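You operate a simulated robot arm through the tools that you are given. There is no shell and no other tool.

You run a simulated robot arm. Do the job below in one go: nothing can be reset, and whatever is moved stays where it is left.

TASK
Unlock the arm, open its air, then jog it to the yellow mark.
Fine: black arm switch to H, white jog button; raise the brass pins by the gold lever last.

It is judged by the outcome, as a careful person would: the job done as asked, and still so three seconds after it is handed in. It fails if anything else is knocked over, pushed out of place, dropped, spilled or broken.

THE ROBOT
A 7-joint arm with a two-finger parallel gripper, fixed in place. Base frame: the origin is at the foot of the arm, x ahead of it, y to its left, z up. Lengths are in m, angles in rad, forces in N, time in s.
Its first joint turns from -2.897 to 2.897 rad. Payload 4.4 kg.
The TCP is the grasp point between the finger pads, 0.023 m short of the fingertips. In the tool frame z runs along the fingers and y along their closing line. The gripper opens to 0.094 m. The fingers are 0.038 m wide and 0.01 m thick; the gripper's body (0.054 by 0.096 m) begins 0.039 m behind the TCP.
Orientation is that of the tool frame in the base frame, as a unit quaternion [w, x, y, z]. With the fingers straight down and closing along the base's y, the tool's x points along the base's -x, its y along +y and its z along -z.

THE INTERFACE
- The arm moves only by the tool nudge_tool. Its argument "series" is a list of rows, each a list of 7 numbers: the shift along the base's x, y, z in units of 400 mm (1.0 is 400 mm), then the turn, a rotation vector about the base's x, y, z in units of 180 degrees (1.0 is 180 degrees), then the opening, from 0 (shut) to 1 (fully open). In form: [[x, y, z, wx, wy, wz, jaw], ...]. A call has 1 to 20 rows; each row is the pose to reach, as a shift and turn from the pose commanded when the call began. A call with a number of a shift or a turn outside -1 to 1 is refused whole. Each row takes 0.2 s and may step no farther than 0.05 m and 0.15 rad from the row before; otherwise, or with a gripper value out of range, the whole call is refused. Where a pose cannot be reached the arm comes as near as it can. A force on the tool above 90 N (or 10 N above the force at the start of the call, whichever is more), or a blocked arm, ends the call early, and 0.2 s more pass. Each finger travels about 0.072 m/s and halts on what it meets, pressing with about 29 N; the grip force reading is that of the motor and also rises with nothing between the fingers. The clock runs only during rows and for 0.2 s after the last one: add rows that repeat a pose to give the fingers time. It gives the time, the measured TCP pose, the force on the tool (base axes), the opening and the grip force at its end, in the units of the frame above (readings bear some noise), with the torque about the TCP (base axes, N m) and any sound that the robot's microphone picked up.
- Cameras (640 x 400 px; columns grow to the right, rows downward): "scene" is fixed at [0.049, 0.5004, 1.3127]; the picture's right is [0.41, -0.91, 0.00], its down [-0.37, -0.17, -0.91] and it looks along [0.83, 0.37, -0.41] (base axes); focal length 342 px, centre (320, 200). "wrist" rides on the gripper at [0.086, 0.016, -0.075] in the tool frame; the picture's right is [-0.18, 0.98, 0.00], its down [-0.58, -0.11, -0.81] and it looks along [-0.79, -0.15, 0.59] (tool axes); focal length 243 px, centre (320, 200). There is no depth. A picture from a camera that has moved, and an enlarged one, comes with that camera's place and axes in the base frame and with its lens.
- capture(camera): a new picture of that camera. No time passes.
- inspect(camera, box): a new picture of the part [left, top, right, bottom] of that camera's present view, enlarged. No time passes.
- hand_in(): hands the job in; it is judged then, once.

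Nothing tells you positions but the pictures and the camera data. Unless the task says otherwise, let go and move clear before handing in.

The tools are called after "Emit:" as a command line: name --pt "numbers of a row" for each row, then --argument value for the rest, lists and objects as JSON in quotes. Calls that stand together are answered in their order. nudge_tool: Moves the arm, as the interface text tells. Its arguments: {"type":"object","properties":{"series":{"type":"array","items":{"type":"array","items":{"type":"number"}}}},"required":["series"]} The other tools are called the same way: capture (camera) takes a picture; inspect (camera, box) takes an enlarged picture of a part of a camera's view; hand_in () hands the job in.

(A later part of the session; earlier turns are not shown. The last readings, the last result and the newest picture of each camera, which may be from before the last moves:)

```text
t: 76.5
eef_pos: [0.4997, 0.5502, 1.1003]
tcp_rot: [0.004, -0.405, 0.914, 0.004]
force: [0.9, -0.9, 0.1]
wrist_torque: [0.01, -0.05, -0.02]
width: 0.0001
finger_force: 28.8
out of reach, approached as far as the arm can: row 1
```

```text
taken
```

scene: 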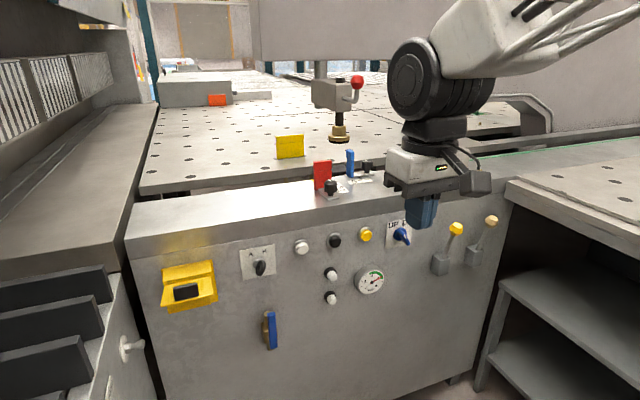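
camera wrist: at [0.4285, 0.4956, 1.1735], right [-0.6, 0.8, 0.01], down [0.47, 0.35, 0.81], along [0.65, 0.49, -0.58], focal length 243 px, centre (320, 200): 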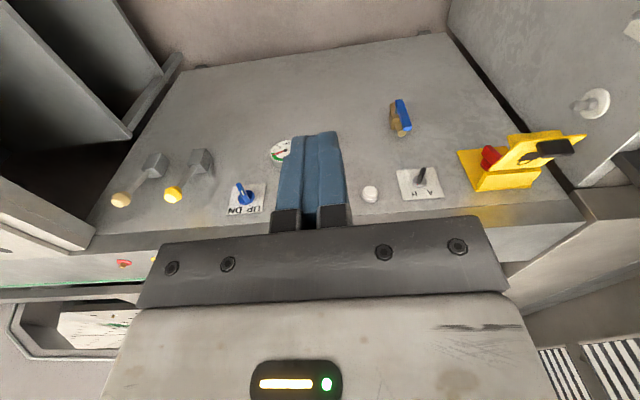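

That's a good posture again. I'll re-approach the white button with the fingers pitched 30° below horizontal.

Emit:
nudge_tool --pt "0.03 0.05 -0.05 0.0275 -0.0248 0 0" --pt "0.07 0.11 -0.12 0.055 -0.0496 0 0" --pt "0.11 0.17 -0.19 0.0825 -0.0744 0 0" --pt "0.15 0.24 -0.26 0.11 -0.0992 0 0" --pt "0.19 0.3 -0.33 0.1375 -0.1241 0 0" --pt "0.23 0.36 -0.4 0.165 -0.1489 0 0" --pt "0.27 0.43 -0.47 0.1925 -0.1737 0 0" --pt "0.31 0.5 -0.55 0.22 -0.1985 0 0" --pt "0.3425 0.555 -0.61 0.2475 -0.2233 0 0"

Emit:
capture --camera "wrist"

Emit:
inspect --camera "scene" --box '[260, 210, 380, 300]'

```text
t: 78.5
eef_pos: [0.633, 0.7613, 0.8752]
tcp_rot: [0.444, -0.346, 0.803, 0.196]
force: [2.5, 1.7, 7.7]
wrist_torque: [-0.39, 0.33, 0.01]
width: 0.0005
finger_force: 29.1
out of reach, approached as far as the arm can: row 9
```

```text
taken
camera wrist: at [0.5463, 0.6933, 0.8409], right [-0.65, 0.74, 0.16], down [-0.17, -0.35, 0.92], along [0.74, 0.57, 0.36], focal length 243 px, centre (320, 200)
```

wrist: 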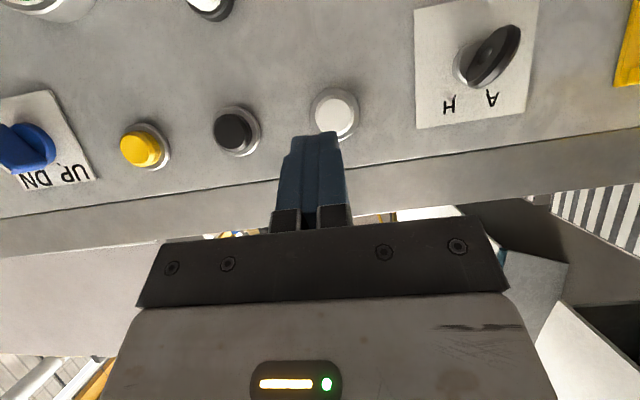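

```text
4.44 times, centred on (320, 255) of scene
camera zoom: at [0.049, 0.5004, 1.3127], right [0.41, -0.91, 0.0], down [-0.37, -0.17, -0.91], along [0.83, 0.37, -0.41], focal length 1520 px, centre (320, -44)
```

zoom: 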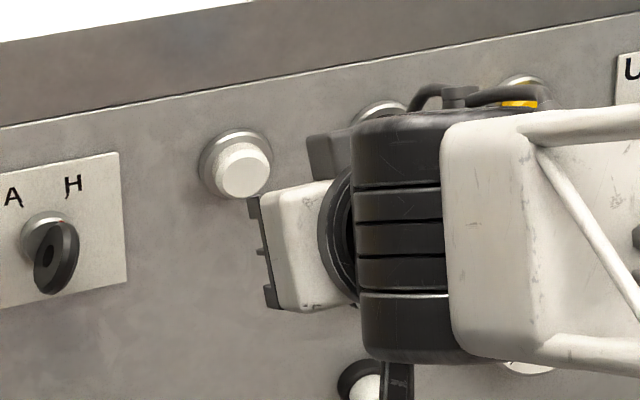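

The pitch limit shows up here too. I'll steepen to about 55° below horizontal, which should be reachable, and aim the leading finger edge at the white button.

Emit:
nudge_tool --pt "0 0 0 -0.0303 0.0273 0 0" --pt "0 0 0 -0.0605 0.0546 0 0" --pt "0.01 0.02 -0.02 -0.0908 0.0819 0 0" --pt "0.028 0.046 -0.0475 -0.0908 0.0819 0 0"

Emit:
capture --camera "wrist"

Emit:
inspect --camera "scene" --box '[260, 210, 380, 300]'

```text
t: 79.7
eef_pos: [0.6241, 0.7529, 0.9872]
tcp_rot: [0.332, -0.374, 0.854, 0.146]
force: [0.0, -0.7, -0.5]
wrist_torque: [-0.02, -0.01, 0.04]
width: 0.0
finger_force: 28.7
out of reach, approached as far as the arm can: row 3
stopped in row 4: the arm was blocked; the commanded pose is now the measured one
```

```text
taken
camera wrist: at [0.5347, 0.6805, 0.9839], right [-0.63, 0.77, 0.13], down [0.0, -0.16, 0.99], along [0.78, 0.62, 0.1], focal length 243 px, centre (320, 200)
```

wrist: 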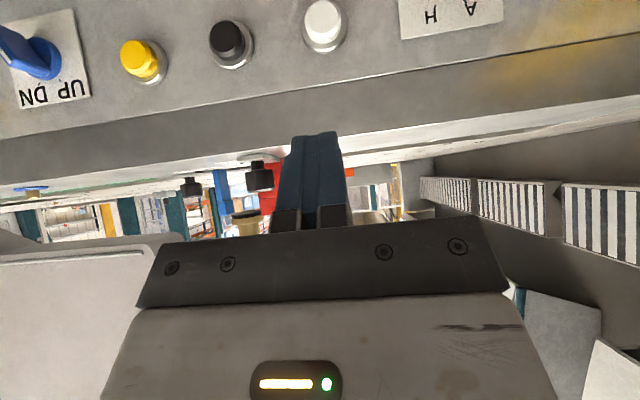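

```text
4.44 times, centred on (320, 255) of scene
camera zoom: at [0.049, 0.5004, 1.3127], right [0.41, -0.91, 0.0], down [-0.37, -0.17, -0.91], along [0.83, 0.37, -0.41], focal length 1520 px, centre (320, -44)
```

zoom: 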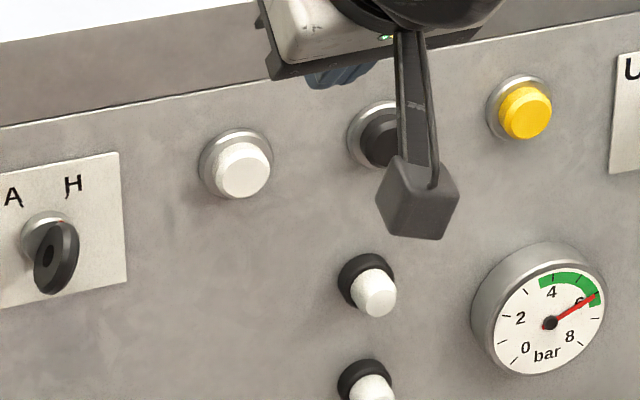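

I worked out that rotating a known-good pose about the base axis stays reachable. So I'll approach the button with the same arm shape that worked on the switch, swung about 7° right. First, the intermediate pose.

Emit:
nudge_tool --pt "0 -0.05 -0.02 0 0 0 0" --pt "0.02 -0.1 -0.08 -0.0046 0.0028 -0.0155 0" --pt "0.05 -0.15 -0.15 -0.0092 0.0055 -0.0311 0" --pt "0.08 -0.2 -0.23 -0.0138 0.0083 -0.0466 0" --pt "0.106 -0.25 -0.304 -0.0138 0.0083 -0.0466 0"

Emit:
capture --camera "scene"

```text
t: 80.9
eef_pos: [0.6665, 0.6548, 0.8694]
tcp_rot: [0.324, -0.315, 0.886, 0.109]
force: [0.9, 1.2, 0.0]
wrist_torque: [-0.01, -0.01, 0.01]
width: 0.0
finger_force: 29.1
```

```text
taken
```

scene: 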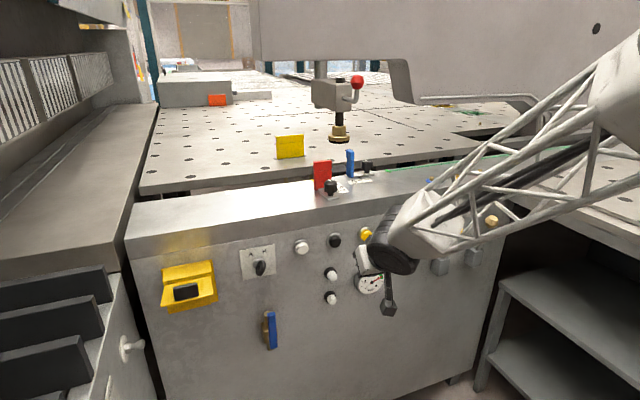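

Reached cleanly. Now the rotated approach pose, which should face the white button.

Emit:
nudge_tool --pt "-0.025 0.022 0 0.0173 -0.0372 0.007 0" --pt "-0.05 0.054 0 0.0347 -0.0743 0.0139 0" --pt "-0.075 0.098 -0.005 0.052 -0.1115 0.0209 0" --pt "-0.1 0.152 -0.01 0.0693 -0.1487 0.0278 0" --pt "-0.125 0.206 -0.01 0.0866 -0.1859 0.0348 0" --pt "-0.15 0.261 -0.015 0.104 -0.223 0.0417 0" --pt "-0.165 0.302 -0.02 0.1213 -0.2602 0.0487 0"

Emit:
capture --camera "wrist"

Emit:
capture --camera "scene"

```text
t: 82.5
eef_pos: [0.6012, 0.7738, 0.861]
tcp_rot: [0.691, -0.33, 0.623, 0.16]
force: [-0.3, 0.3, 0.5]
wrist_torque: [-0.01, 0.01, 0.0]
width: 0.0
finger_force: 29.1
out of reach, approached as far as the arm can: row 3
```

```text
taken
camera wrist: at [0.5494, 0.7214, 0.7734], right [-0.65, 0.75, -0.08], down [-0.64, -0.5, 0.58], along [0.4, 0.43, 0.81], focal length 243 px, centre (320, 200)
```

wrist: 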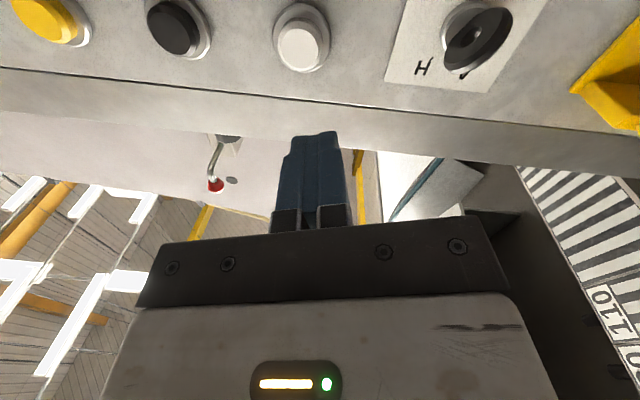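

```text
taken
```

scene: 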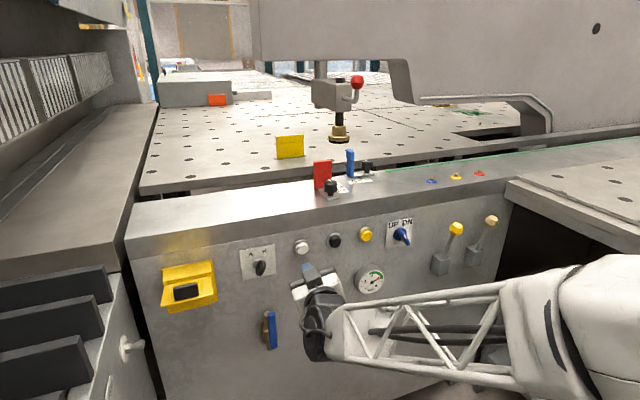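

This pose works, and the white button is at t≈-0.0445, z≈0.848. I'll move to just short of contact.

Emit:
nudge_tool --pt "0.045 -0.04 -0.0325 0 0 0 0" --pt "0.09 0.01 -0.0325 0 0 0 0" --pt "0.13 0.053 -0.0325 0 0 0 0" --pt "0.163 0.089 -0.0325 0 0 0 0"

Emit:
capture --camera "wrist"

Emit:
inspect --camera "scene" --box '[260, 210, 380, 300]'

```text
t: 83.5
eef_pos: [0.6681, 0.8106, 0.8467]
tcp_rot: [0.69, -0.331, 0.623, 0.16]
force: [-0.4, -0.3, -0.5]
wrist_torque: [0.02, -0.03, -0.01]
width: 0.0
finger_force: 29.2
```

```text
taken
camera wrist: at [0.615, 0.7574, 0.7596], right [-0.65, 0.75, -0.08], down [-0.64, -0.5, 0.59], along [0.4, 0.43, 0.81], focal length 243 px, centre (320, 200)
```

wrist: 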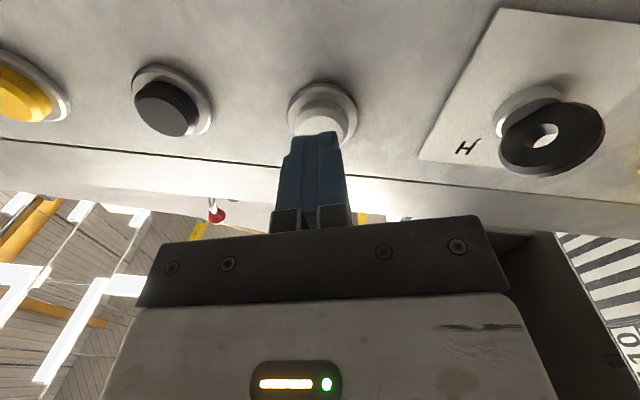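

```text
4.44 times, centred on (320, 255) of scene
camera zoom: at [0.049, 0.5004, 1.3127], right [0.41, -0.91, 0.0], down [-0.37, -0.17, -0.91], along [0.83, 0.37, -0.41], focal length 1520 px, centre (320, -44)
```

zoom: 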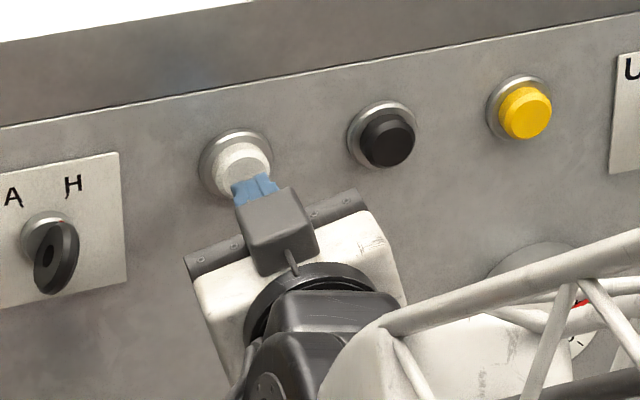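

Well aligned. I'll press gently in small steps and watch the machine arm.

Emit:
nudge_tool --pt "0.0084 0.0093 0 0 0 0 0" --pt "0.0151 0.0167 0 0 0 0 0" --pt "0.0201 0.0223 0 0 0 0 0" --pt "0.0251 0.0278 0 0 0 0 0"

Emit:
capture --camera "scene"

Emit:
inspect --camera "wrist" --box '[260, 60, 380, 180]'

```text
t: 84.5
eef_pos: [0.6763, 0.8208, 0.8469]
tcp_rot: [0.69, -0.331, 0.623, 0.16]
force: [0.9, 0.3, 0.3]
wrist_torque: [-0.02, 0.01, 0.04]
width: 0.0
finger_force: 28.9
```

```text
taken
```

scene: 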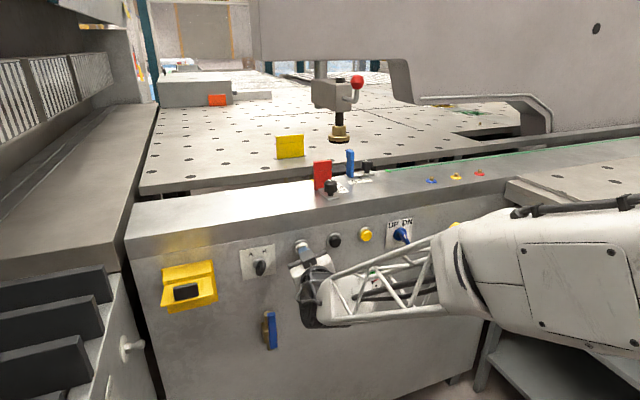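

```text
3.33 times, centred on (320, 120) of wrist
camera zoom: at [0.6247, 0.768, 0.7591], right [-0.65, 0.75, -0.08], down [-0.64, -0.5, 0.59], along [0.4, 0.43, 0.81], focal length 809 px, centre (320, 467)
```

zoom: 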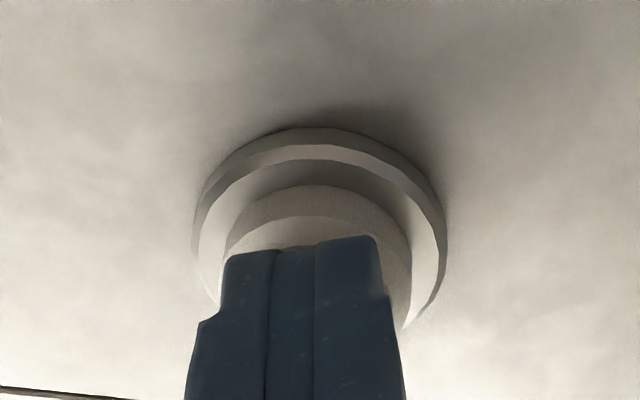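

Emit:
nudge_tool --pt "0.0033 0.0037 0 0 0 0 0" --pt "0.0067 0.0074 0 0 0 0 0" --pt "0.01 0.0111 0 0 0 0 0"

Emit:
inspect --camera "scene" --box '[240, 40, 420, 200]'

Emit:
inspect --camera "wrist" --box '[260, 60, 380, 180]'

```text
t: 85.3
eef_pos: [0.6802, 0.8253, 0.8468]
tcp_rot: [0.69, -0.331, 0.623, 0.159]
force: [-3.9, -5.0, 1.9]
wrist_torque: [0.1, -0.03, 0.04]
width: 0.0
finger_force: 28.8
heard: click
```

```text
2.50 times, centred on (330, 120) of scene
camera zoom: at [0.049, 0.5004, 1.3127], right [0.41, -0.91, 0.0], down [-0.37, -0.17, -0.91], along [0.83, 0.37, -0.41], focal length 855 px, centre (295, 400)
```

zoom: 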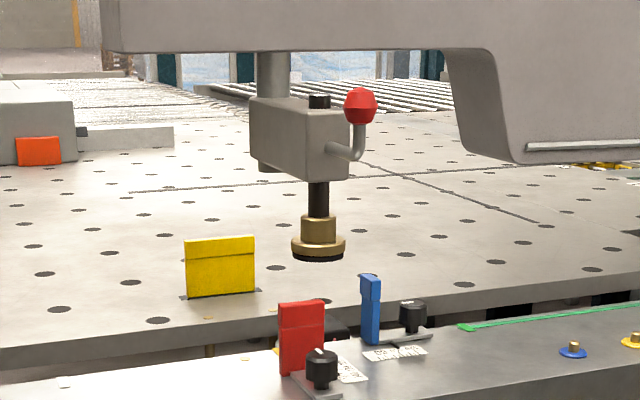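

```text
3.33 times, centred on (320, 120) of wrist
camera zoom: at [0.6284, 0.7725, 0.7593], right [-0.65, 0.75, -0.08], down [-0.64, -0.5, 0.59], along [0.4, 0.43, 0.81], focal length 809 px, centre (320, 467)
```

zoom: 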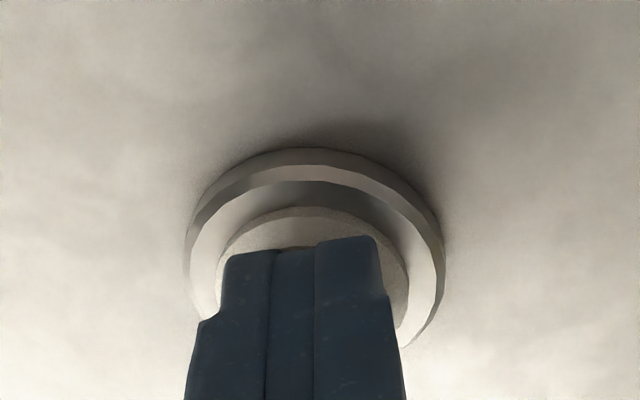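

It clicked, and the machine's beam with the head is travelling left, parallel to the panel, toward the yellow plate. The post was at t≈0.185 and the plate is at t≈0.074, so about 11 cm in total. I'll hold briefly and measure the speed.

Emit:
nudge_tool --pt "0 0 0 0 0 0 0"

Emit:
inspect --camera "scene" --box '[240, 40, 420, 200]'

```text
t: 85.7
eef_pos: [0.6801, 0.826, 0.8462]
tcp_rot: [0.69, -0.331, 0.624, 0.159]
force: [-4.7, -3.9, 1.5]
wrist_torque: [0.03, -0.05, 0.04]
width: 0.0
finger_force: 28.7
```

```text
2.50 times, centred on (330, 120) of scene
camera zoom: at [0.049, 0.5004, 1.3127], right [0.41, -0.91, 0.0], down [-0.37, -0.17, -0.91], along [0.83, 0.37, -0.41], focal length 855 px, centre (295, 400)
```

zoom: 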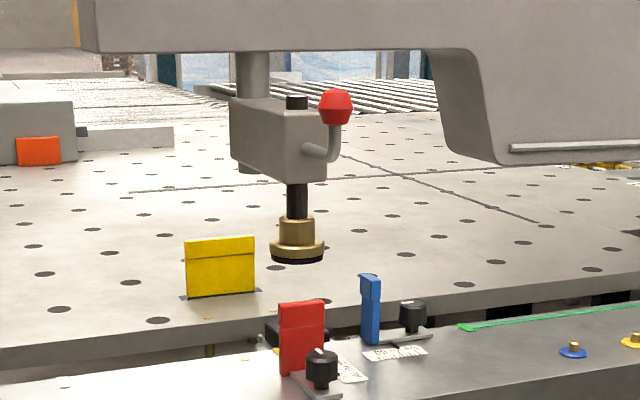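

The speed is about 0.07 m/s. I also see a dark carriage in the gap behind the red stop that moves with the arm, and a small yellow patch near it. I'll zoom in before jogging further.

Emit:
inspect --camera "scene" --box '[280, 150, 350, 200]'

Emit:
inspect --camera "scene" --box '[265, 120, 345, 180]'

Emit:
inspect --camera "scene" --box '[200, 0, 420, 70]'

Emit:
capture --camera "scene"

```text
8.00 times, centred on (315, 175) of scene
camera zoom: at [0.049, 0.5004, 1.3127], right [0.41, -0.91, 0.0], down [-0.37, -0.17, -0.91], along [0.83, 0.37, -0.41], focal length 2737 px, centre (360, 400)
```

zoom: 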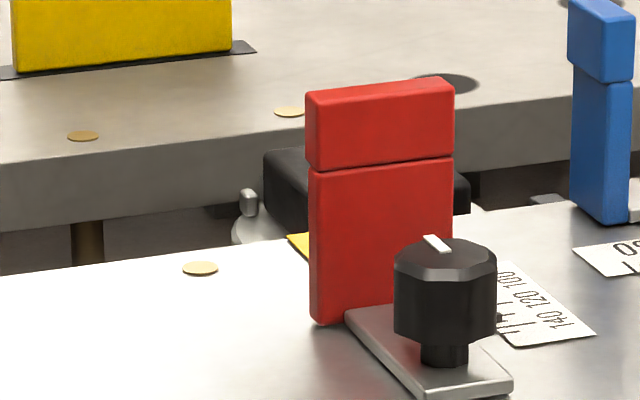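

```text
6.67 times, centred on (305, 150) of scene
camera zoom: at [0.049, 0.5004, 1.3127], right [0.41, -0.91, 0.0], down [-0.37, -0.17, -0.91], along [0.83, 0.37, -0.41], focal length 2281 px, centre (420, 533)
```

zoom: 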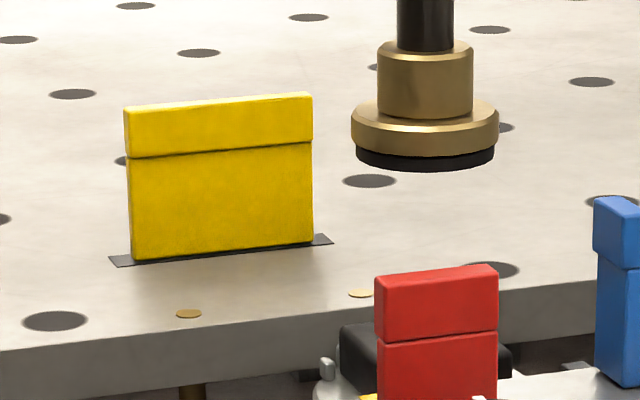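

```text
2.91 times, centred on (310, 35) of scene
camera zoom: at [0.049, 0.5004, 1.3127], right [0.41, -0.91, 0.0], down [-0.37, -0.17, -0.91], along [0.83, 0.37, -0.41], focal length 995 px, centre (349, 680)
```

zoom: 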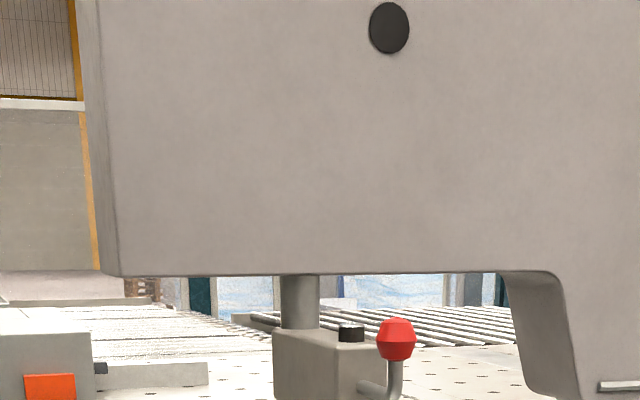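

```text
taken
```

scene: 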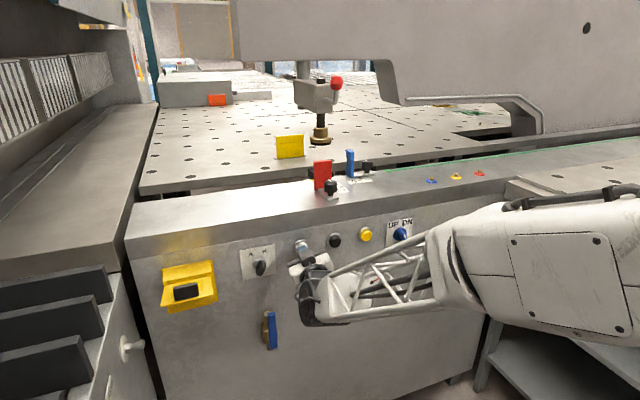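

There's a fixed yellow patch on the cabinet's back edge, right where the arm's carriage is heading, so that may be the real yellow mark. I'll release the button now to stop the jog and inspect it from above.

Emit:
nudge_tool --pt "-0.07 -0.08 0 0 0 0 0" --pt "-0.15 -0.17 0 0 0 0 0"

Emit:
inspect --camera "scene" --box '[240, 40, 420, 200]'

Emit:
inspect --camera "scene" --box '[280, 150, 350, 200]'

```text
t: 86.3
eef_pos: [0.6209, 0.7567, 0.8468]
tcp_rot: [0.69, -0.332, 0.623, 0.16]
force: [0.3, 0.0, -0.1]
wrist_torque: [0.01, 0.0, -0.03]
width: 0.0
finger_force: 29.2
```

```text
2.50 times, centred on (330, 120) of scene
camera zoom: at [0.049, 0.5004, 1.3127], right [0.41, -0.91, 0.0], down [-0.37, -0.17, -0.91], along [0.83, 0.37, -0.41], focal length 855 px, centre (295, 400)
```

zoom: 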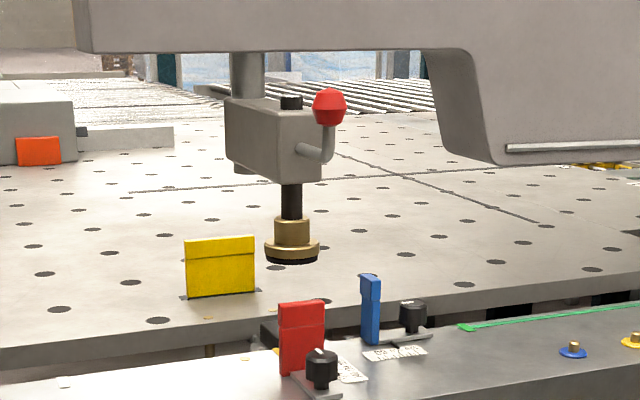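

```text
8.00 times, centred on (315, 175) of scene
camera zoom: at [0.049, 0.5004, 1.3127], right [0.41, -0.91, 0.0], down [-0.37, -0.17, -0.91], along [0.83, 0.37, -0.41], focal length 2737 px, centre (360, 400)
```

zoom: 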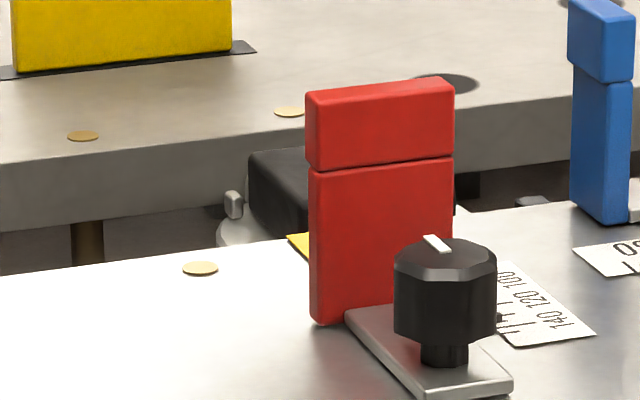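

The arm stopped when I released. I'll lift the tool to a high left vantage point to see the yellow patch and the carriage behind the red stop.

Emit:
nudge_tool --pt "-0.06 -0.07 0.05 -0.0252 0.0334 -0.003 0" --pt "-0.12 -0.13 0.12 -0.0503 0.0667 -0.006 0" --pt "-0.17 -0.17 0.2 -0.0755 0.1001 -0.0089 0" --pt "-0.21 -0.18 0.28 -0.1006 0.1335 -0.0119 0" --pt "-0.25 -0.16 0.37 -0.1258 0.1668 -0.0149 0" --pt "-0.28 -0.12 0.46 -0.1509 0.2002 -0.0179 0" --pt "-0.31 -0.07 0.55 -0.1761 0.2336 -0.0208 0" --pt "-0.34 -0.01 0.64 -0.2012 0.2669 -0.0238 0" --pt "-0.36 0.05 0.73 -0.2264 0.3003 -0.0268 0" --pt "-0.38 0.11 0.82 -0.2515 0.3337 -0.0298 0" --pt "-0.4 0.18 0.91 -0.2767 0.367 -0.0327 0" --pt "-0.415 0.243 0.99 -0.3018 0.4004 -0.0357 0"

Emit:
capture --camera "wrist"

Emit:
capture --camera "scene"

```text
t: 88.9
eef_pos: [0.454, 0.8556, 1.2442]
tcp_rot: [-0.001, -0.406, 0.914, -0.001]
force: [-0.4, 0.1, 0.4]
wrist_torque: [0.04, -0.03, 0.02]
width: 0.0003
finger_force: 29.0
```

```text
taken
camera wrist: at [0.3843, 0.803, 1.3181], right [-0.61, 0.8, 0.0], down [0.47, 0.36, 0.8], along [0.64, 0.49, -0.59], focal length 243 px, centre (320, 200)
```

wrist: 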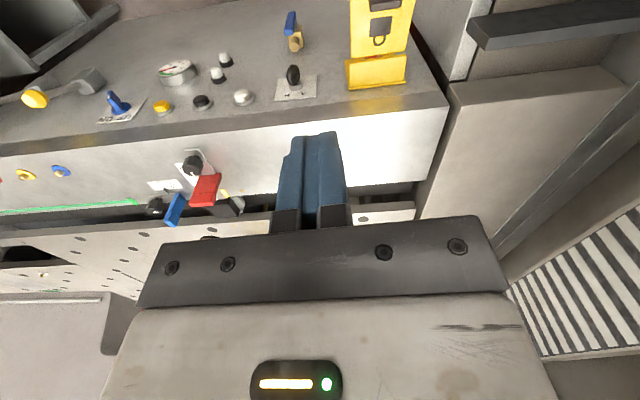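

```text
taken
```

scene: 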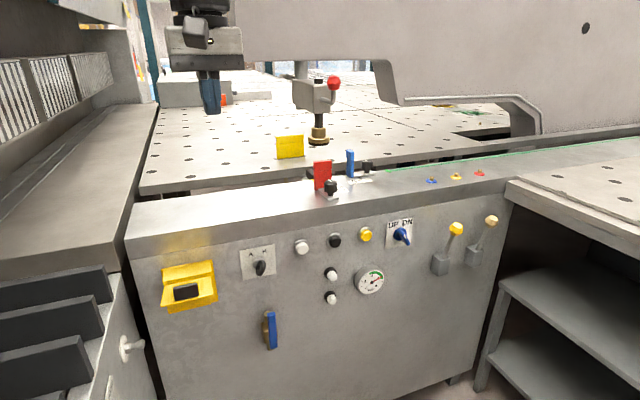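

Emit:
inspect --camera "wrist" --box '[140, 140, 290, 240]'

Emit:
inspect --camera "wrist" --box '[200, 165, 270, 225]'

Emit:
inspect --camera "wrist" --box '[220, 0, 440, 140]'

Emit:
inspect --camera "wrist" --box '[0, 140, 160, 290]'

```text
4.00 times, centred on (215, 190) of wrist
camera zoom: at [0.3843, 0.803, 1.3181], right [-0.61, 0.8, 0.0], down [0.47, 0.36, 0.8], along [0.64, 0.49, -0.59], focal length 970 px, centre (740, 240)
```

zoom: 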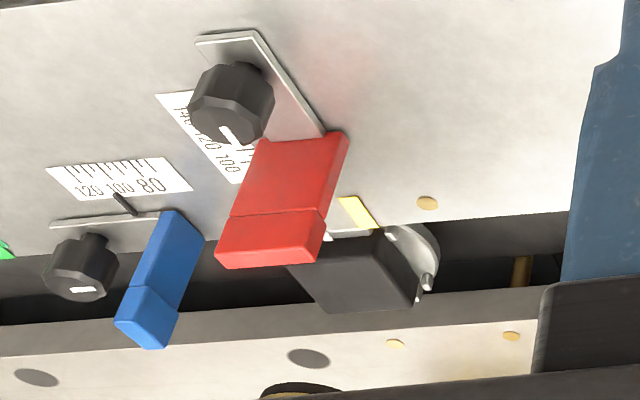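

```text
6.67 times, centred on (235, 195) of wrist
camera zoom: at [0.3843, 0.803, 1.3181], right [-0.61, 0.8, 0.0], down [0.47, 0.36, 0.8], along [0.64, 0.49, -0.59], focal length 1618 px, centre (887, 233)
```

zoom: 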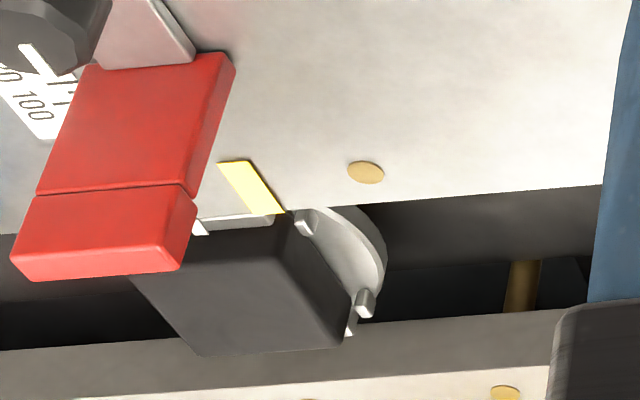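

```text
2.86 times, centred on (330, 70) of wrist
camera zoom: at [0.3843, 0.803, 1.3181], right [-0.61, 0.8, 0.0], down [0.47, 0.36, 0.8], along [0.64, 0.49, -0.59], focal length 693 px, centre (291, 571)
```

zoom: 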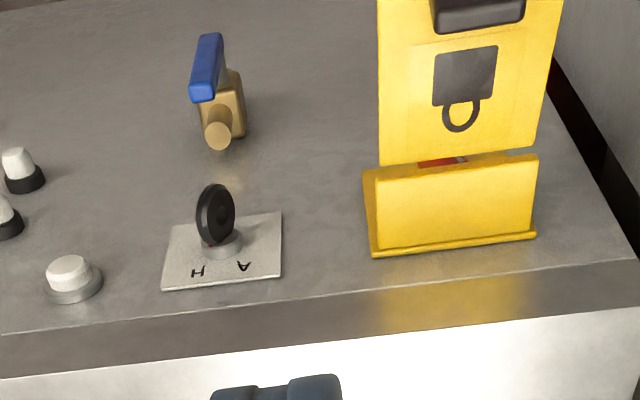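

```text
2.67 times, centred on (80, 215) of wrist
camera zoom: at [0.3843, 0.803, 1.3181], right [-0.61, 0.8, 0.0], down [0.47, 0.36, 0.8], along [0.64, 0.49, -0.59], focal length 647 px, centre (960, 160)
```

zoom: 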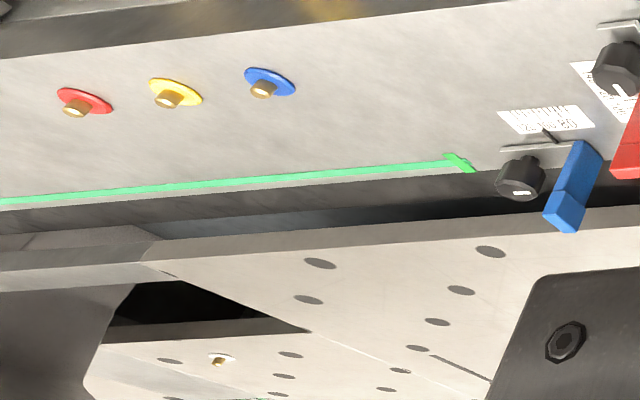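

I can now see the carriage in the gap and the yellow strip on the cabinet edge right beside it. I'll zoom tighter to find the arm's own pointer.

Emit:
inspect --camera "wrist" --box '[208, 178, 248, 214]'

Emit:
inspect --camera "scene" --box '[296, 160, 346, 195]'

Emit:
inspect --camera "scene" --box '[380, 60, 560, 160]'

```text
11.11 times, centred on (228, 196) of wrist
camera zoom: at [0.3843, 0.803, 1.3181], right [-0.61, 0.8, 0.0], down [0.47, 0.36, 0.8], along [0.64, 0.49, -0.59], focal length 2696 px, centre (1342, 244)
```

zoom: 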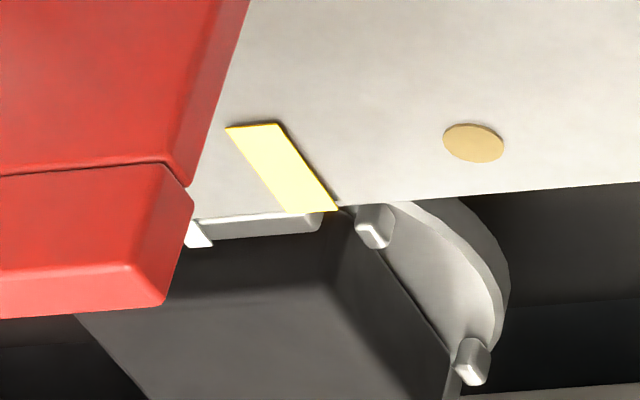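

```text
11.43 times, centred on (321, 178) of scene
camera zoom: at [0.049, 0.5004, 1.3127], right [0.41, -0.91, 0.0], down [-0.37, -0.17, -0.91], along [0.83, 0.37, -0.41], focal length 3910 px, centre (309, 457)
```

zoom: 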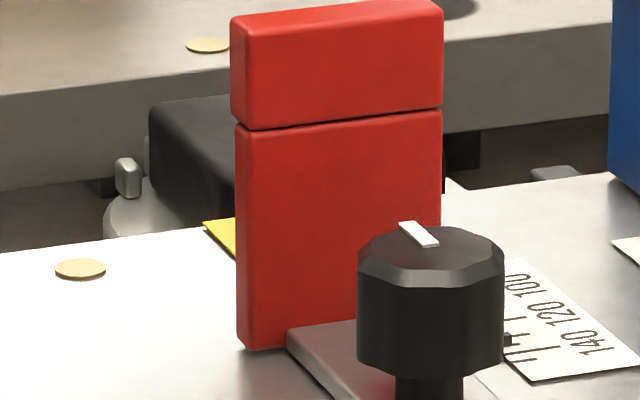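

```text
3.56 times, centred on (470, 110) of scene
camera zoom: at [0.049, 0.5004, 1.3127], right [0.41, -0.91, 0.0], down [-0.37, -0.17, -0.91], along [0.83, 0.37, -0.41], focal length 1216 px, centre (-213, 520)
```

zoom: 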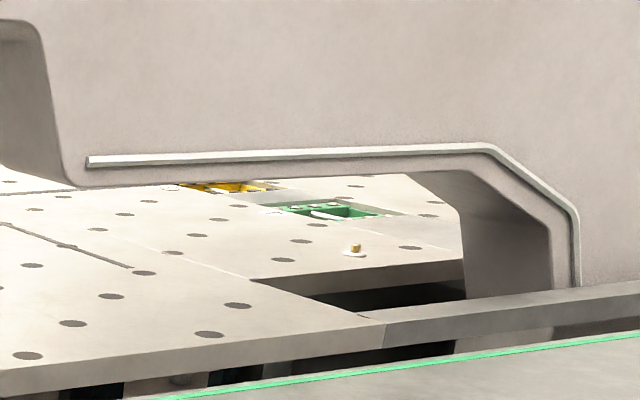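

The yellow strip on the edge (t≈0.063) and the yellow plate (t≈0.071) line up with each other, so both mark the same arm position. The arm is at t≈0.117, so about 5 cm of jog remains. I'll retrace my path back to the white button.

Emit:
nudge_tool --pt "0.015 -0.063 -0.08 0.0252 -0.0334 0.003 0" --pt "0.035 -0.133 -0.17 0.0503 -0.0667 0.006 0" --pt "0.055 -0.193 -0.26 0.0755 -0.1001 0.0089 0" --pt "0.075 -0.253 -0.35 0.1006 -0.1335 0.0119 0" --pt "0.105 -0.313 -0.44 0.1258 -0.1668 0.0149 0" --pt "0.135 -0.363 -0.53 0.1509 -0.2002 0.0179 0" --pt "0.165 -0.403 -0.62 0.1761 -0.2336 0.0208 0" --pt "0.205 -0.423 -0.71 0.2012 -0.2669 0.0238 0" --pt "0.245 -0.413 -0.79 0.2264 -0.3003 0.0268 0" --pt "0.295 -0.373 -0.87 0.2515 -0.3337 0.0298 0" --pt "0.355 -0.313 -0.94 0.2767 -0.367 0.0327 0" --pt "0.415 -0.243 -0.99 0.3018 -0.4004 0.0357 0"

Emit:
capture --camera "wrist"

Emit:
capture --camera "scene"

```text
t: 91.5
eef_pos: [0.6193, 0.7556, 0.8464]
tcp_rot: [0.69, -0.331, 0.623, 0.16]
force: [-0.5, 0.1, 1.2]
wrist_torque: [-0.03, 0.05, 0.01]
width: 0.0
finger_force: 28.9
```

```text
taken
camera wrist: at [0.5676, 0.7038, 0.7582], right [-0.65, 0.75, -0.08], down [-0.64, -0.5, 0.59], along [0.4, 0.43, 0.81], focal length 243 px, centre (320, 200)
```

wrist: 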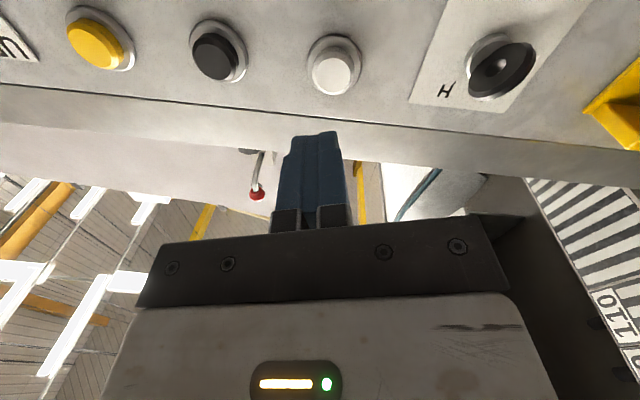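

```text
taken
```

scene: 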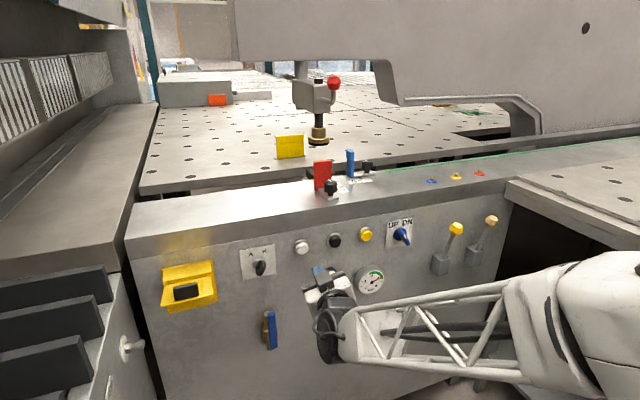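

Same pose, and the machine arm hasn't moved. I'll press for roughly half a second and release in one go, then measure.

Emit:
nudge_tool --pt "0.05 0.058 0 0 0 0 0" --pt "0.1 0.116 0 0 0 0 0" --pt "0.136 0.156 0 0 0 0 0" --pt "0.152 0.176 0 0 0 0 0" --pt "0.152 0.176 0 0 0 0 0" --pt "0.152 0.176 0 0 0 0 0" --pt "0.1 0.116 0 0 0 0 0"

Emit:
inspect --camera "scene" --box '[240, 40, 420, 200]'

Emit:
inspect --camera "scene" --box '[280, 150, 350, 200]'

```text
t: 93.1
eef_pos: [0.661, 0.8037, 0.8471]
tcp_rot: [0.69, -0.332, 0.623, 0.16]
force: [0.1, 0.2, 0.3]
wrist_torque: [0.03, 0.0, 0.02]
width: 0.0001
finger_force: 28.9
heard: click
```

```text
2.50 times, centred on (330, 120) of scene
camera zoom: at [0.049, 0.5004, 1.3127], right [0.41, -0.91, 0.0], down [-0.37, -0.17, -0.91], along [0.83, 0.37, -0.41], focal length 855 px, centre (295, 400)
```

zoom: 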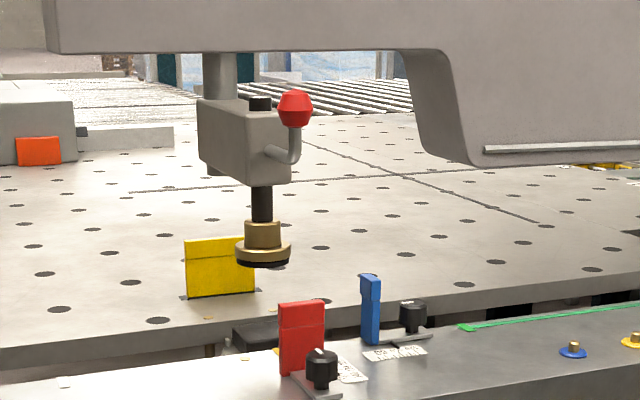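

```text
8.00 times, centred on (315, 175) of scene
camera zoom: at [0.049, 0.5004, 1.3127], right [0.41, -0.91, 0.0], down [-0.37, -0.17, -0.91], along [0.83, 0.37, -0.41], focal length 2737 px, centre (360, 400)
```

zoom: 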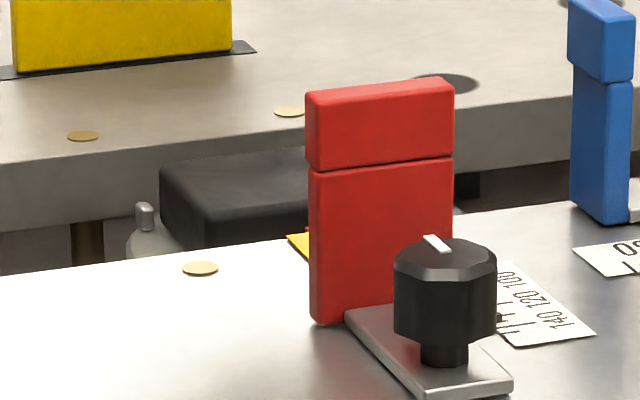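

Now about 1 cm remains by the plate estimate. I notice a small red tip appearing beside the yellow strip, which might be the arm's pointer, so I'll zoom in.

Emit:
inspect --camera "scene" --box '[302, 170, 326, 188]'

Emit:
capture --camera "wrist"

```text
16.00 times, centred on (314, 179) of scene
camera zoom: at [0.049, 0.5004, 1.3127], right [0.41, -0.91, 0.0], down [-0.37, -0.17, -0.91], along [0.83, 0.37, -0.41], focal length 5474 px, centre (416, 536)
```

zoom: 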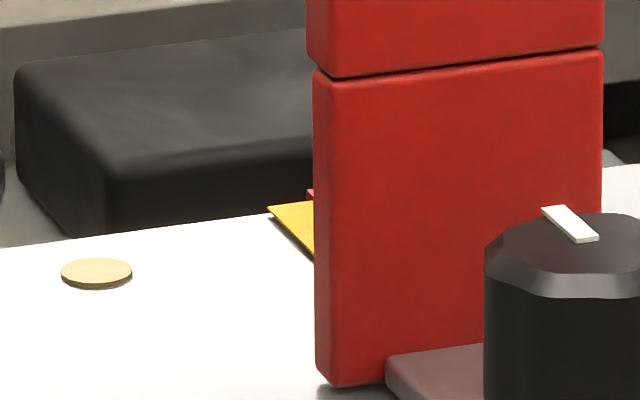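

```text
taken
camera wrist: at [0.609, 0.7508, 0.7597], right [-0.65, 0.75, -0.08], down [-0.64, -0.5, 0.59], along [0.4, 0.43, 0.81], focal length 243 px, centre (320, 200)
```

wrist: 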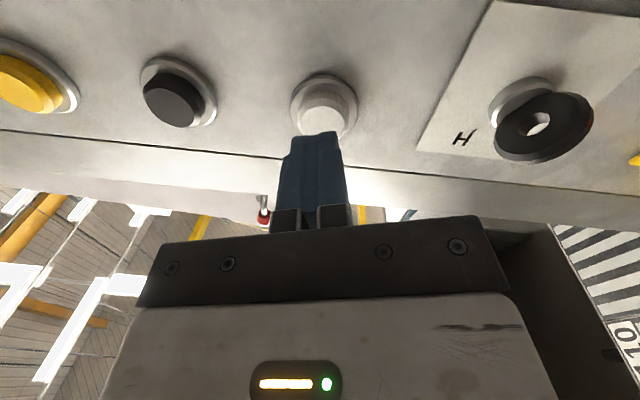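

There is a red pointer tip on the carriage next to the yellow strip. I'll go back up to the left vantage point to see exactly how they line up.

Emit:
nudge_tool --pt "-0.06 -0.07 0 0 0 0 0" --pt "-0.104 -0.12 0 0 0 0 0" --pt "-0.164 -0.19 0.05 -0.0252 0.0334 -0.003 0" --pt "-0.224 -0.25 0.12 -0.0503 0.0667 -0.006 0" --pt "-0.274 -0.29 0.2 -0.0755 0.1001 -0.0089 0" --pt "-0.314 -0.3 0.28 -0.1006 0.1335 -0.0119 0" --pt "-0.354 -0.28 0.37 -0.1258 0.1668 -0.0149 0" --pt "-0.384 -0.24 0.46 -0.1509 0.2002 -0.0179 0" --pt "-0.414 -0.19 0.55 -0.1761 0.2336 -0.0208 0" --pt "-0.444 -0.13 0.64 -0.2012 0.2669 -0.0238 0" --pt "-0.464 -0.07 0.73 -0.2264 0.3003 -0.0268 0" --pt "-0.484 -0.01 0.82 -0.2515 0.3337 -0.0298 0" --pt "-0.504 0.06 0.91 -0.2767 0.367 -0.0327 0" --pt "-0.519 0.123 0.99 -0.3018 0.4004 -0.0357 0"

Emit:
inspect --camera "wrist" --box '[200, 165, 270, 225]'

Emit:
inspect --camera "wrist" --box '[208, 178, 248, 214]'

```text
t: 96.1
eef_pos: [0.4527, 0.8547, 1.242]
tcp_rot: [0.0, -0.406, 0.914, -0.001]
force: [0.3, 0.5, 1.0]
wrist_torque: [0.0, -0.02, 0.02]
width: 0.0
finger_force: 28.8
```

```text
6.67 times, centred on (235, 195) of wrist
camera zoom: at [0.3827, 0.8017, 1.3179], right [-0.61, 0.8, 0.0], down [0.47, 0.36, 0.81], along [0.64, 0.49, -0.59], focal length 1618 px, centre (887, 233)
```

zoom: 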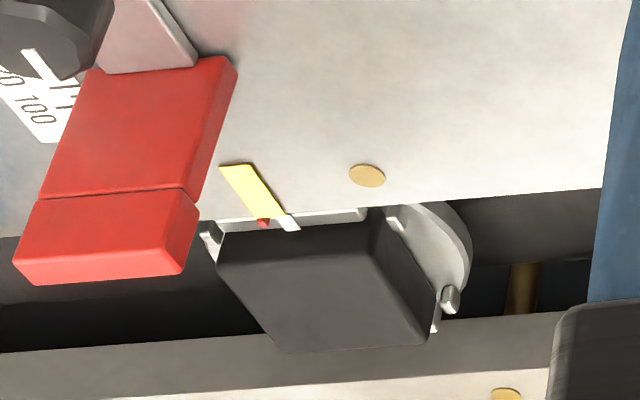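

```text
11.11 times, centred on (228, 196) of wrist
camera zoom: at [0.3827, 0.8017, 1.3179], right [-0.61, 0.8, 0.0], down [0.47, 0.36, 0.81], along [0.64, 0.49, -0.59], focal length 2696 px, centre (1342, 244)
```

zoom: 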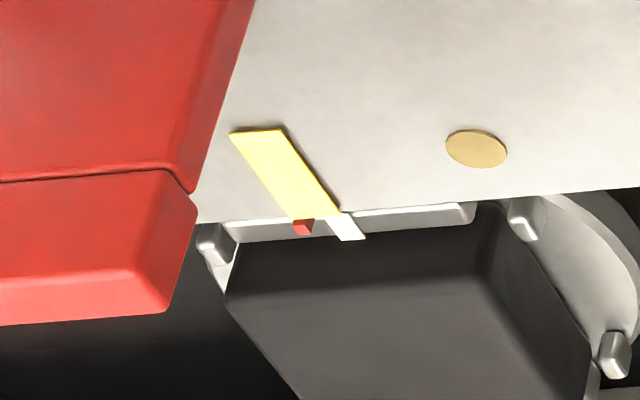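

Emit:
inspect --camera "wrist" --box '[220, 189, 240, 204]'

Emit:
inspect --camera "wrist" --box '[212, 186, 260, 222]'

Emit:
inspect --camera "scene" --box '[306, 172, 318, 184]'

```text
16.00 times, centred on (230, 196) of wrist
camera zoom: at [0.3827, 0.8017, 1.3179], right [-0.61, 0.8, 0.0], down [0.47, 0.36, 0.81], along [0.64, 0.49, -0.59], focal length 3882 px, centre (1760, 256)
```

zoom: 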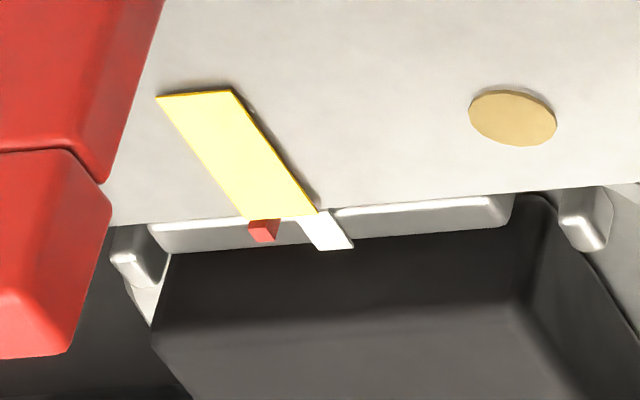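

```text
11.11 times, centred on (236, 204) of wrist
camera zoom: at [0.3827, 0.8017, 1.3179], right [-0.61, 0.8, 0.0], down [0.47, 0.36, 0.81], along [0.64, 0.49, -0.59], focal length 2696 px, centre (1253, 156)
```

zoom: 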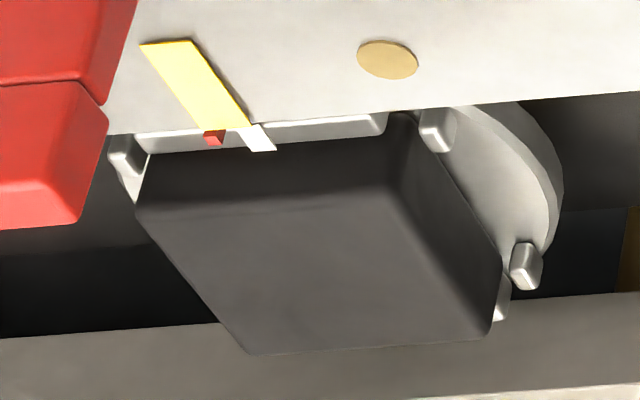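

```text
16.00 times, centred on (312, 178) of scene
camera zoom: at [0.049, 0.5004, 1.3127], right [0.41, -0.91, 0.0], down [-0.37, -0.17, -0.91], along [0.83, 0.37, -0.41], focal length 5474 px, centre (448, 552)
```

zoom: 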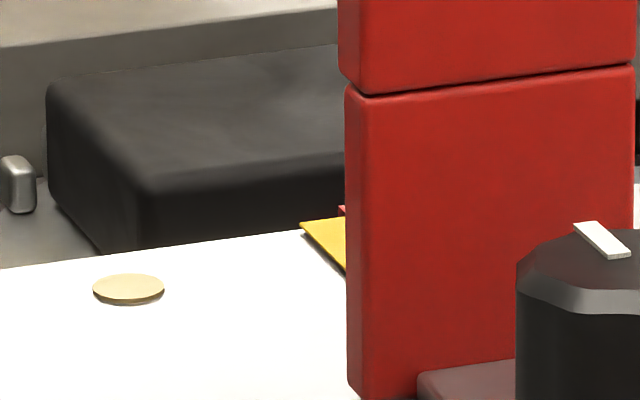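

A white index line sits at the centre of the carriage's bar, next to the yellow strip, but this oblique view has parallax. I'll move the camera to look almost straight along the strip for a true reading.

Emit:
nudge_tool --pt "0.075 -0.073 0 0 0 -0.016 0" --pt "0.15 -0.146 0 0 0 -0.032 0" --pt "0.225 -0.219 0 0 0 -0.048 0" --pt "0.3 -0.293 0 0 0 -0.064 0" --pt "0.375 -0.366 0 0 0 -0.08 0" --pt "0.45 -0.44 0 0 0 -0.096 0" --pt "0.52 -0.512 0 0 0 -0.111 0"

Emit:
capture --camera "wrist"

```text
t: 97.7
eef_pos: [0.6597, 0.6504, 1.2421]
tcp_rot: [0.0, -0.241, 0.97, -0.001]
force: [0.4, -0.2, -0.2]
wrist_torque: [-0.01, 0.03, -0.01]
width: 0.0
finger_force: 29.0
```

```text
taken
camera wrist: at [0.5755, 0.6239, 1.3168], right [-0.3, 0.95, 0.0], down [0.56, 0.18, 0.81], along [0.77, 0.24, -0.59], focal length 243 px, centre (320, 200)
```

wrist: 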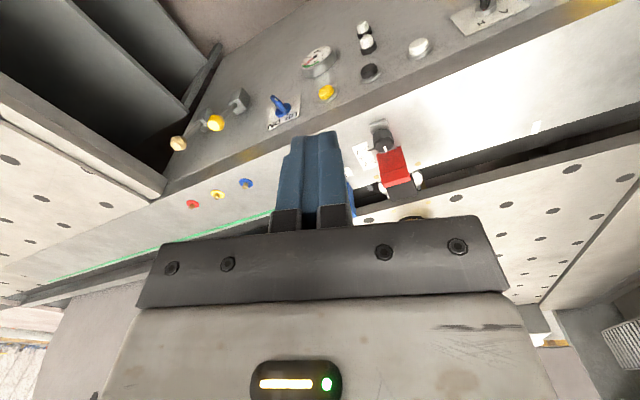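

Emit:
inspect --camera "wrist" --box '[370, 140, 450, 210]'

Emit:
inspect --camera "wrist" --box '[400, 160, 430, 190]'

```text
5.71 times, centred on (410, 175) of wrist
camera zoom: at [0.5755, 0.6239, 1.3168], right [-0.3, 0.95, 0.0], down [0.56, 0.18, 0.81], along [0.77, 0.24, -0.59], focal length 1386 px, centre (-194, 343)
```

zoom: 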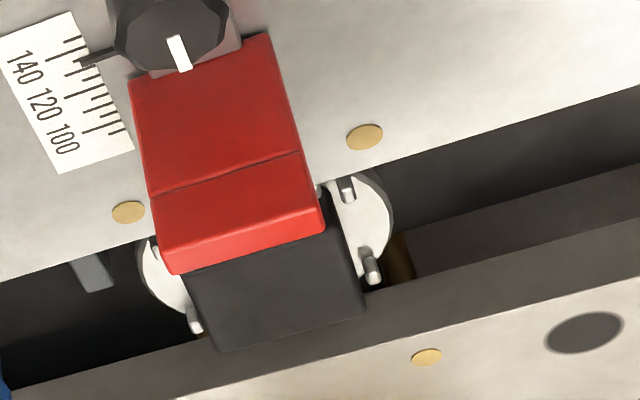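

```text
13.33 times, centred on (415, 175) of wrist
camera zoom: at [0.5755, 0.6239, 1.3168], right [-0.3, 0.95, 0.0], down [0.56, 0.18, 0.81], along [0.77, 0.24, -0.59], focal length 3235 px, centre (-947, 533)
```

zoom: 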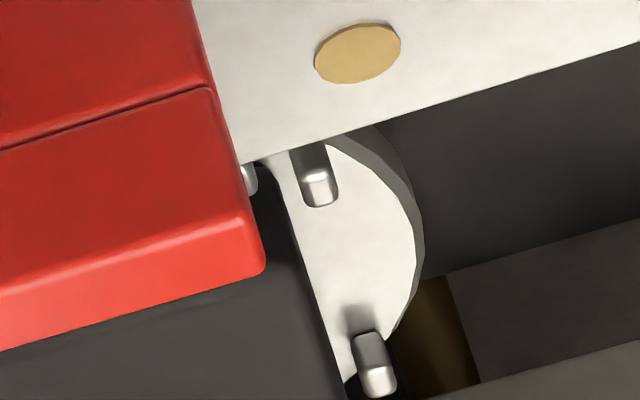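

From here the carriage centre reads t≈0.070 against the mark at t≈0.064 (midway between the two brass pins), so it's about 6 mm short. I'll retrace to the button and give it one very short tap.

Emit:
nudge_tool --pt "-0.075 0.073 0 0 0 0.016 0" --pt "-0.15 0.146 0 0 0 0.032 0" --pt "-0.225 0.219 0 0 0 0.048 0" --pt "-0.3 0.293 0 0 0 0.064 0" --pt "-0.375 0.366 0 0 0 0.08 0" --pt "-0.45 0.44 0 0 0 0.096 0" --pt "-0.52 0.512 0 0 0 0.111 0"

Emit:
nudge_tool --pt "0.015 -0.063 -0.08 0.0252 -0.0334 0.003 0" --pt "0.035 -0.133 -0.17 0.0503 -0.0667 0.006 0" --pt "0.055 -0.193 -0.26 0.0755 -0.1001 0.0089 0" --pt "0.075 -0.253 -0.35 0.1006 -0.1335 0.0119 0" --pt "0.105 -0.313 -0.44 0.1258 -0.1668 0.0149 0" --pt "0.135 -0.363 -0.53 0.1509 -0.2002 0.0179 0" --pt "0.165 -0.403 -0.62 0.1761 -0.2336 0.0208 0" --pt "0.205 -0.423 -0.71 0.2012 -0.2669 0.0238 0" --pt "0.245 -0.413 -0.79 0.2264 -0.3003 0.0268 0" --pt "0.295 -0.373 -0.87 0.2515 -0.3337 0.0298 0" --pt "0.355 -0.313 -0.94 0.2767 -0.367 0.0327 0" --pt "0.415 -0.243 -0.99 0.3018 -0.4004 0.0357 0"

Emit:
inspect --camera "scene" --box '[240, 40, 420, 200]'

```text
t: 99.3
eef_pos: [0.4528, 0.8536, 1.2438]
tcp_rot: [0.0, -0.406, 0.914, -0.001]
force: [-0.3, 0.1, -0.1]
wrist_torque: [-0.01, -0.05, 0.01]
width: 0.0
finger_force: 29.2
```

```text
t: 101.9
eef_pos: [0.6173, 0.7536, 0.8448]
tcp_rot: [0.691, -0.332, 0.623, 0.16]
force: [0.3, 0.5, 0.3]
wrist_torque: [-0.02, 0.0, -0.02]
width: 0.0
finger_force: 29.5
```

```text
2.50 times, centred on (330, 120) of scene
camera zoom: at [0.049, 0.5004, 1.3127], right [0.41, -0.91, 0.0], down [-0.37, -0.17, -0.91], along [0.83, 0.37, -0.41], focal length 855 px, centre (295, 400)
```

zoom: 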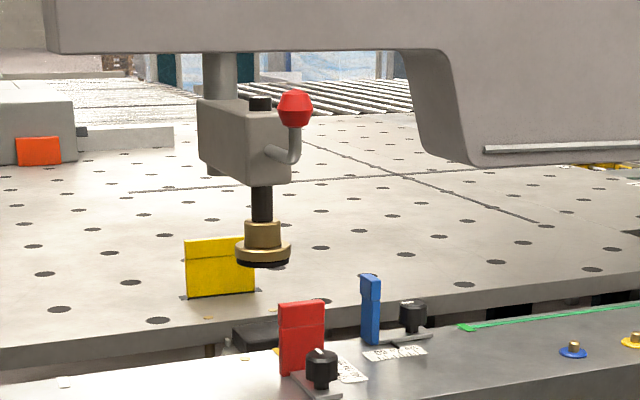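

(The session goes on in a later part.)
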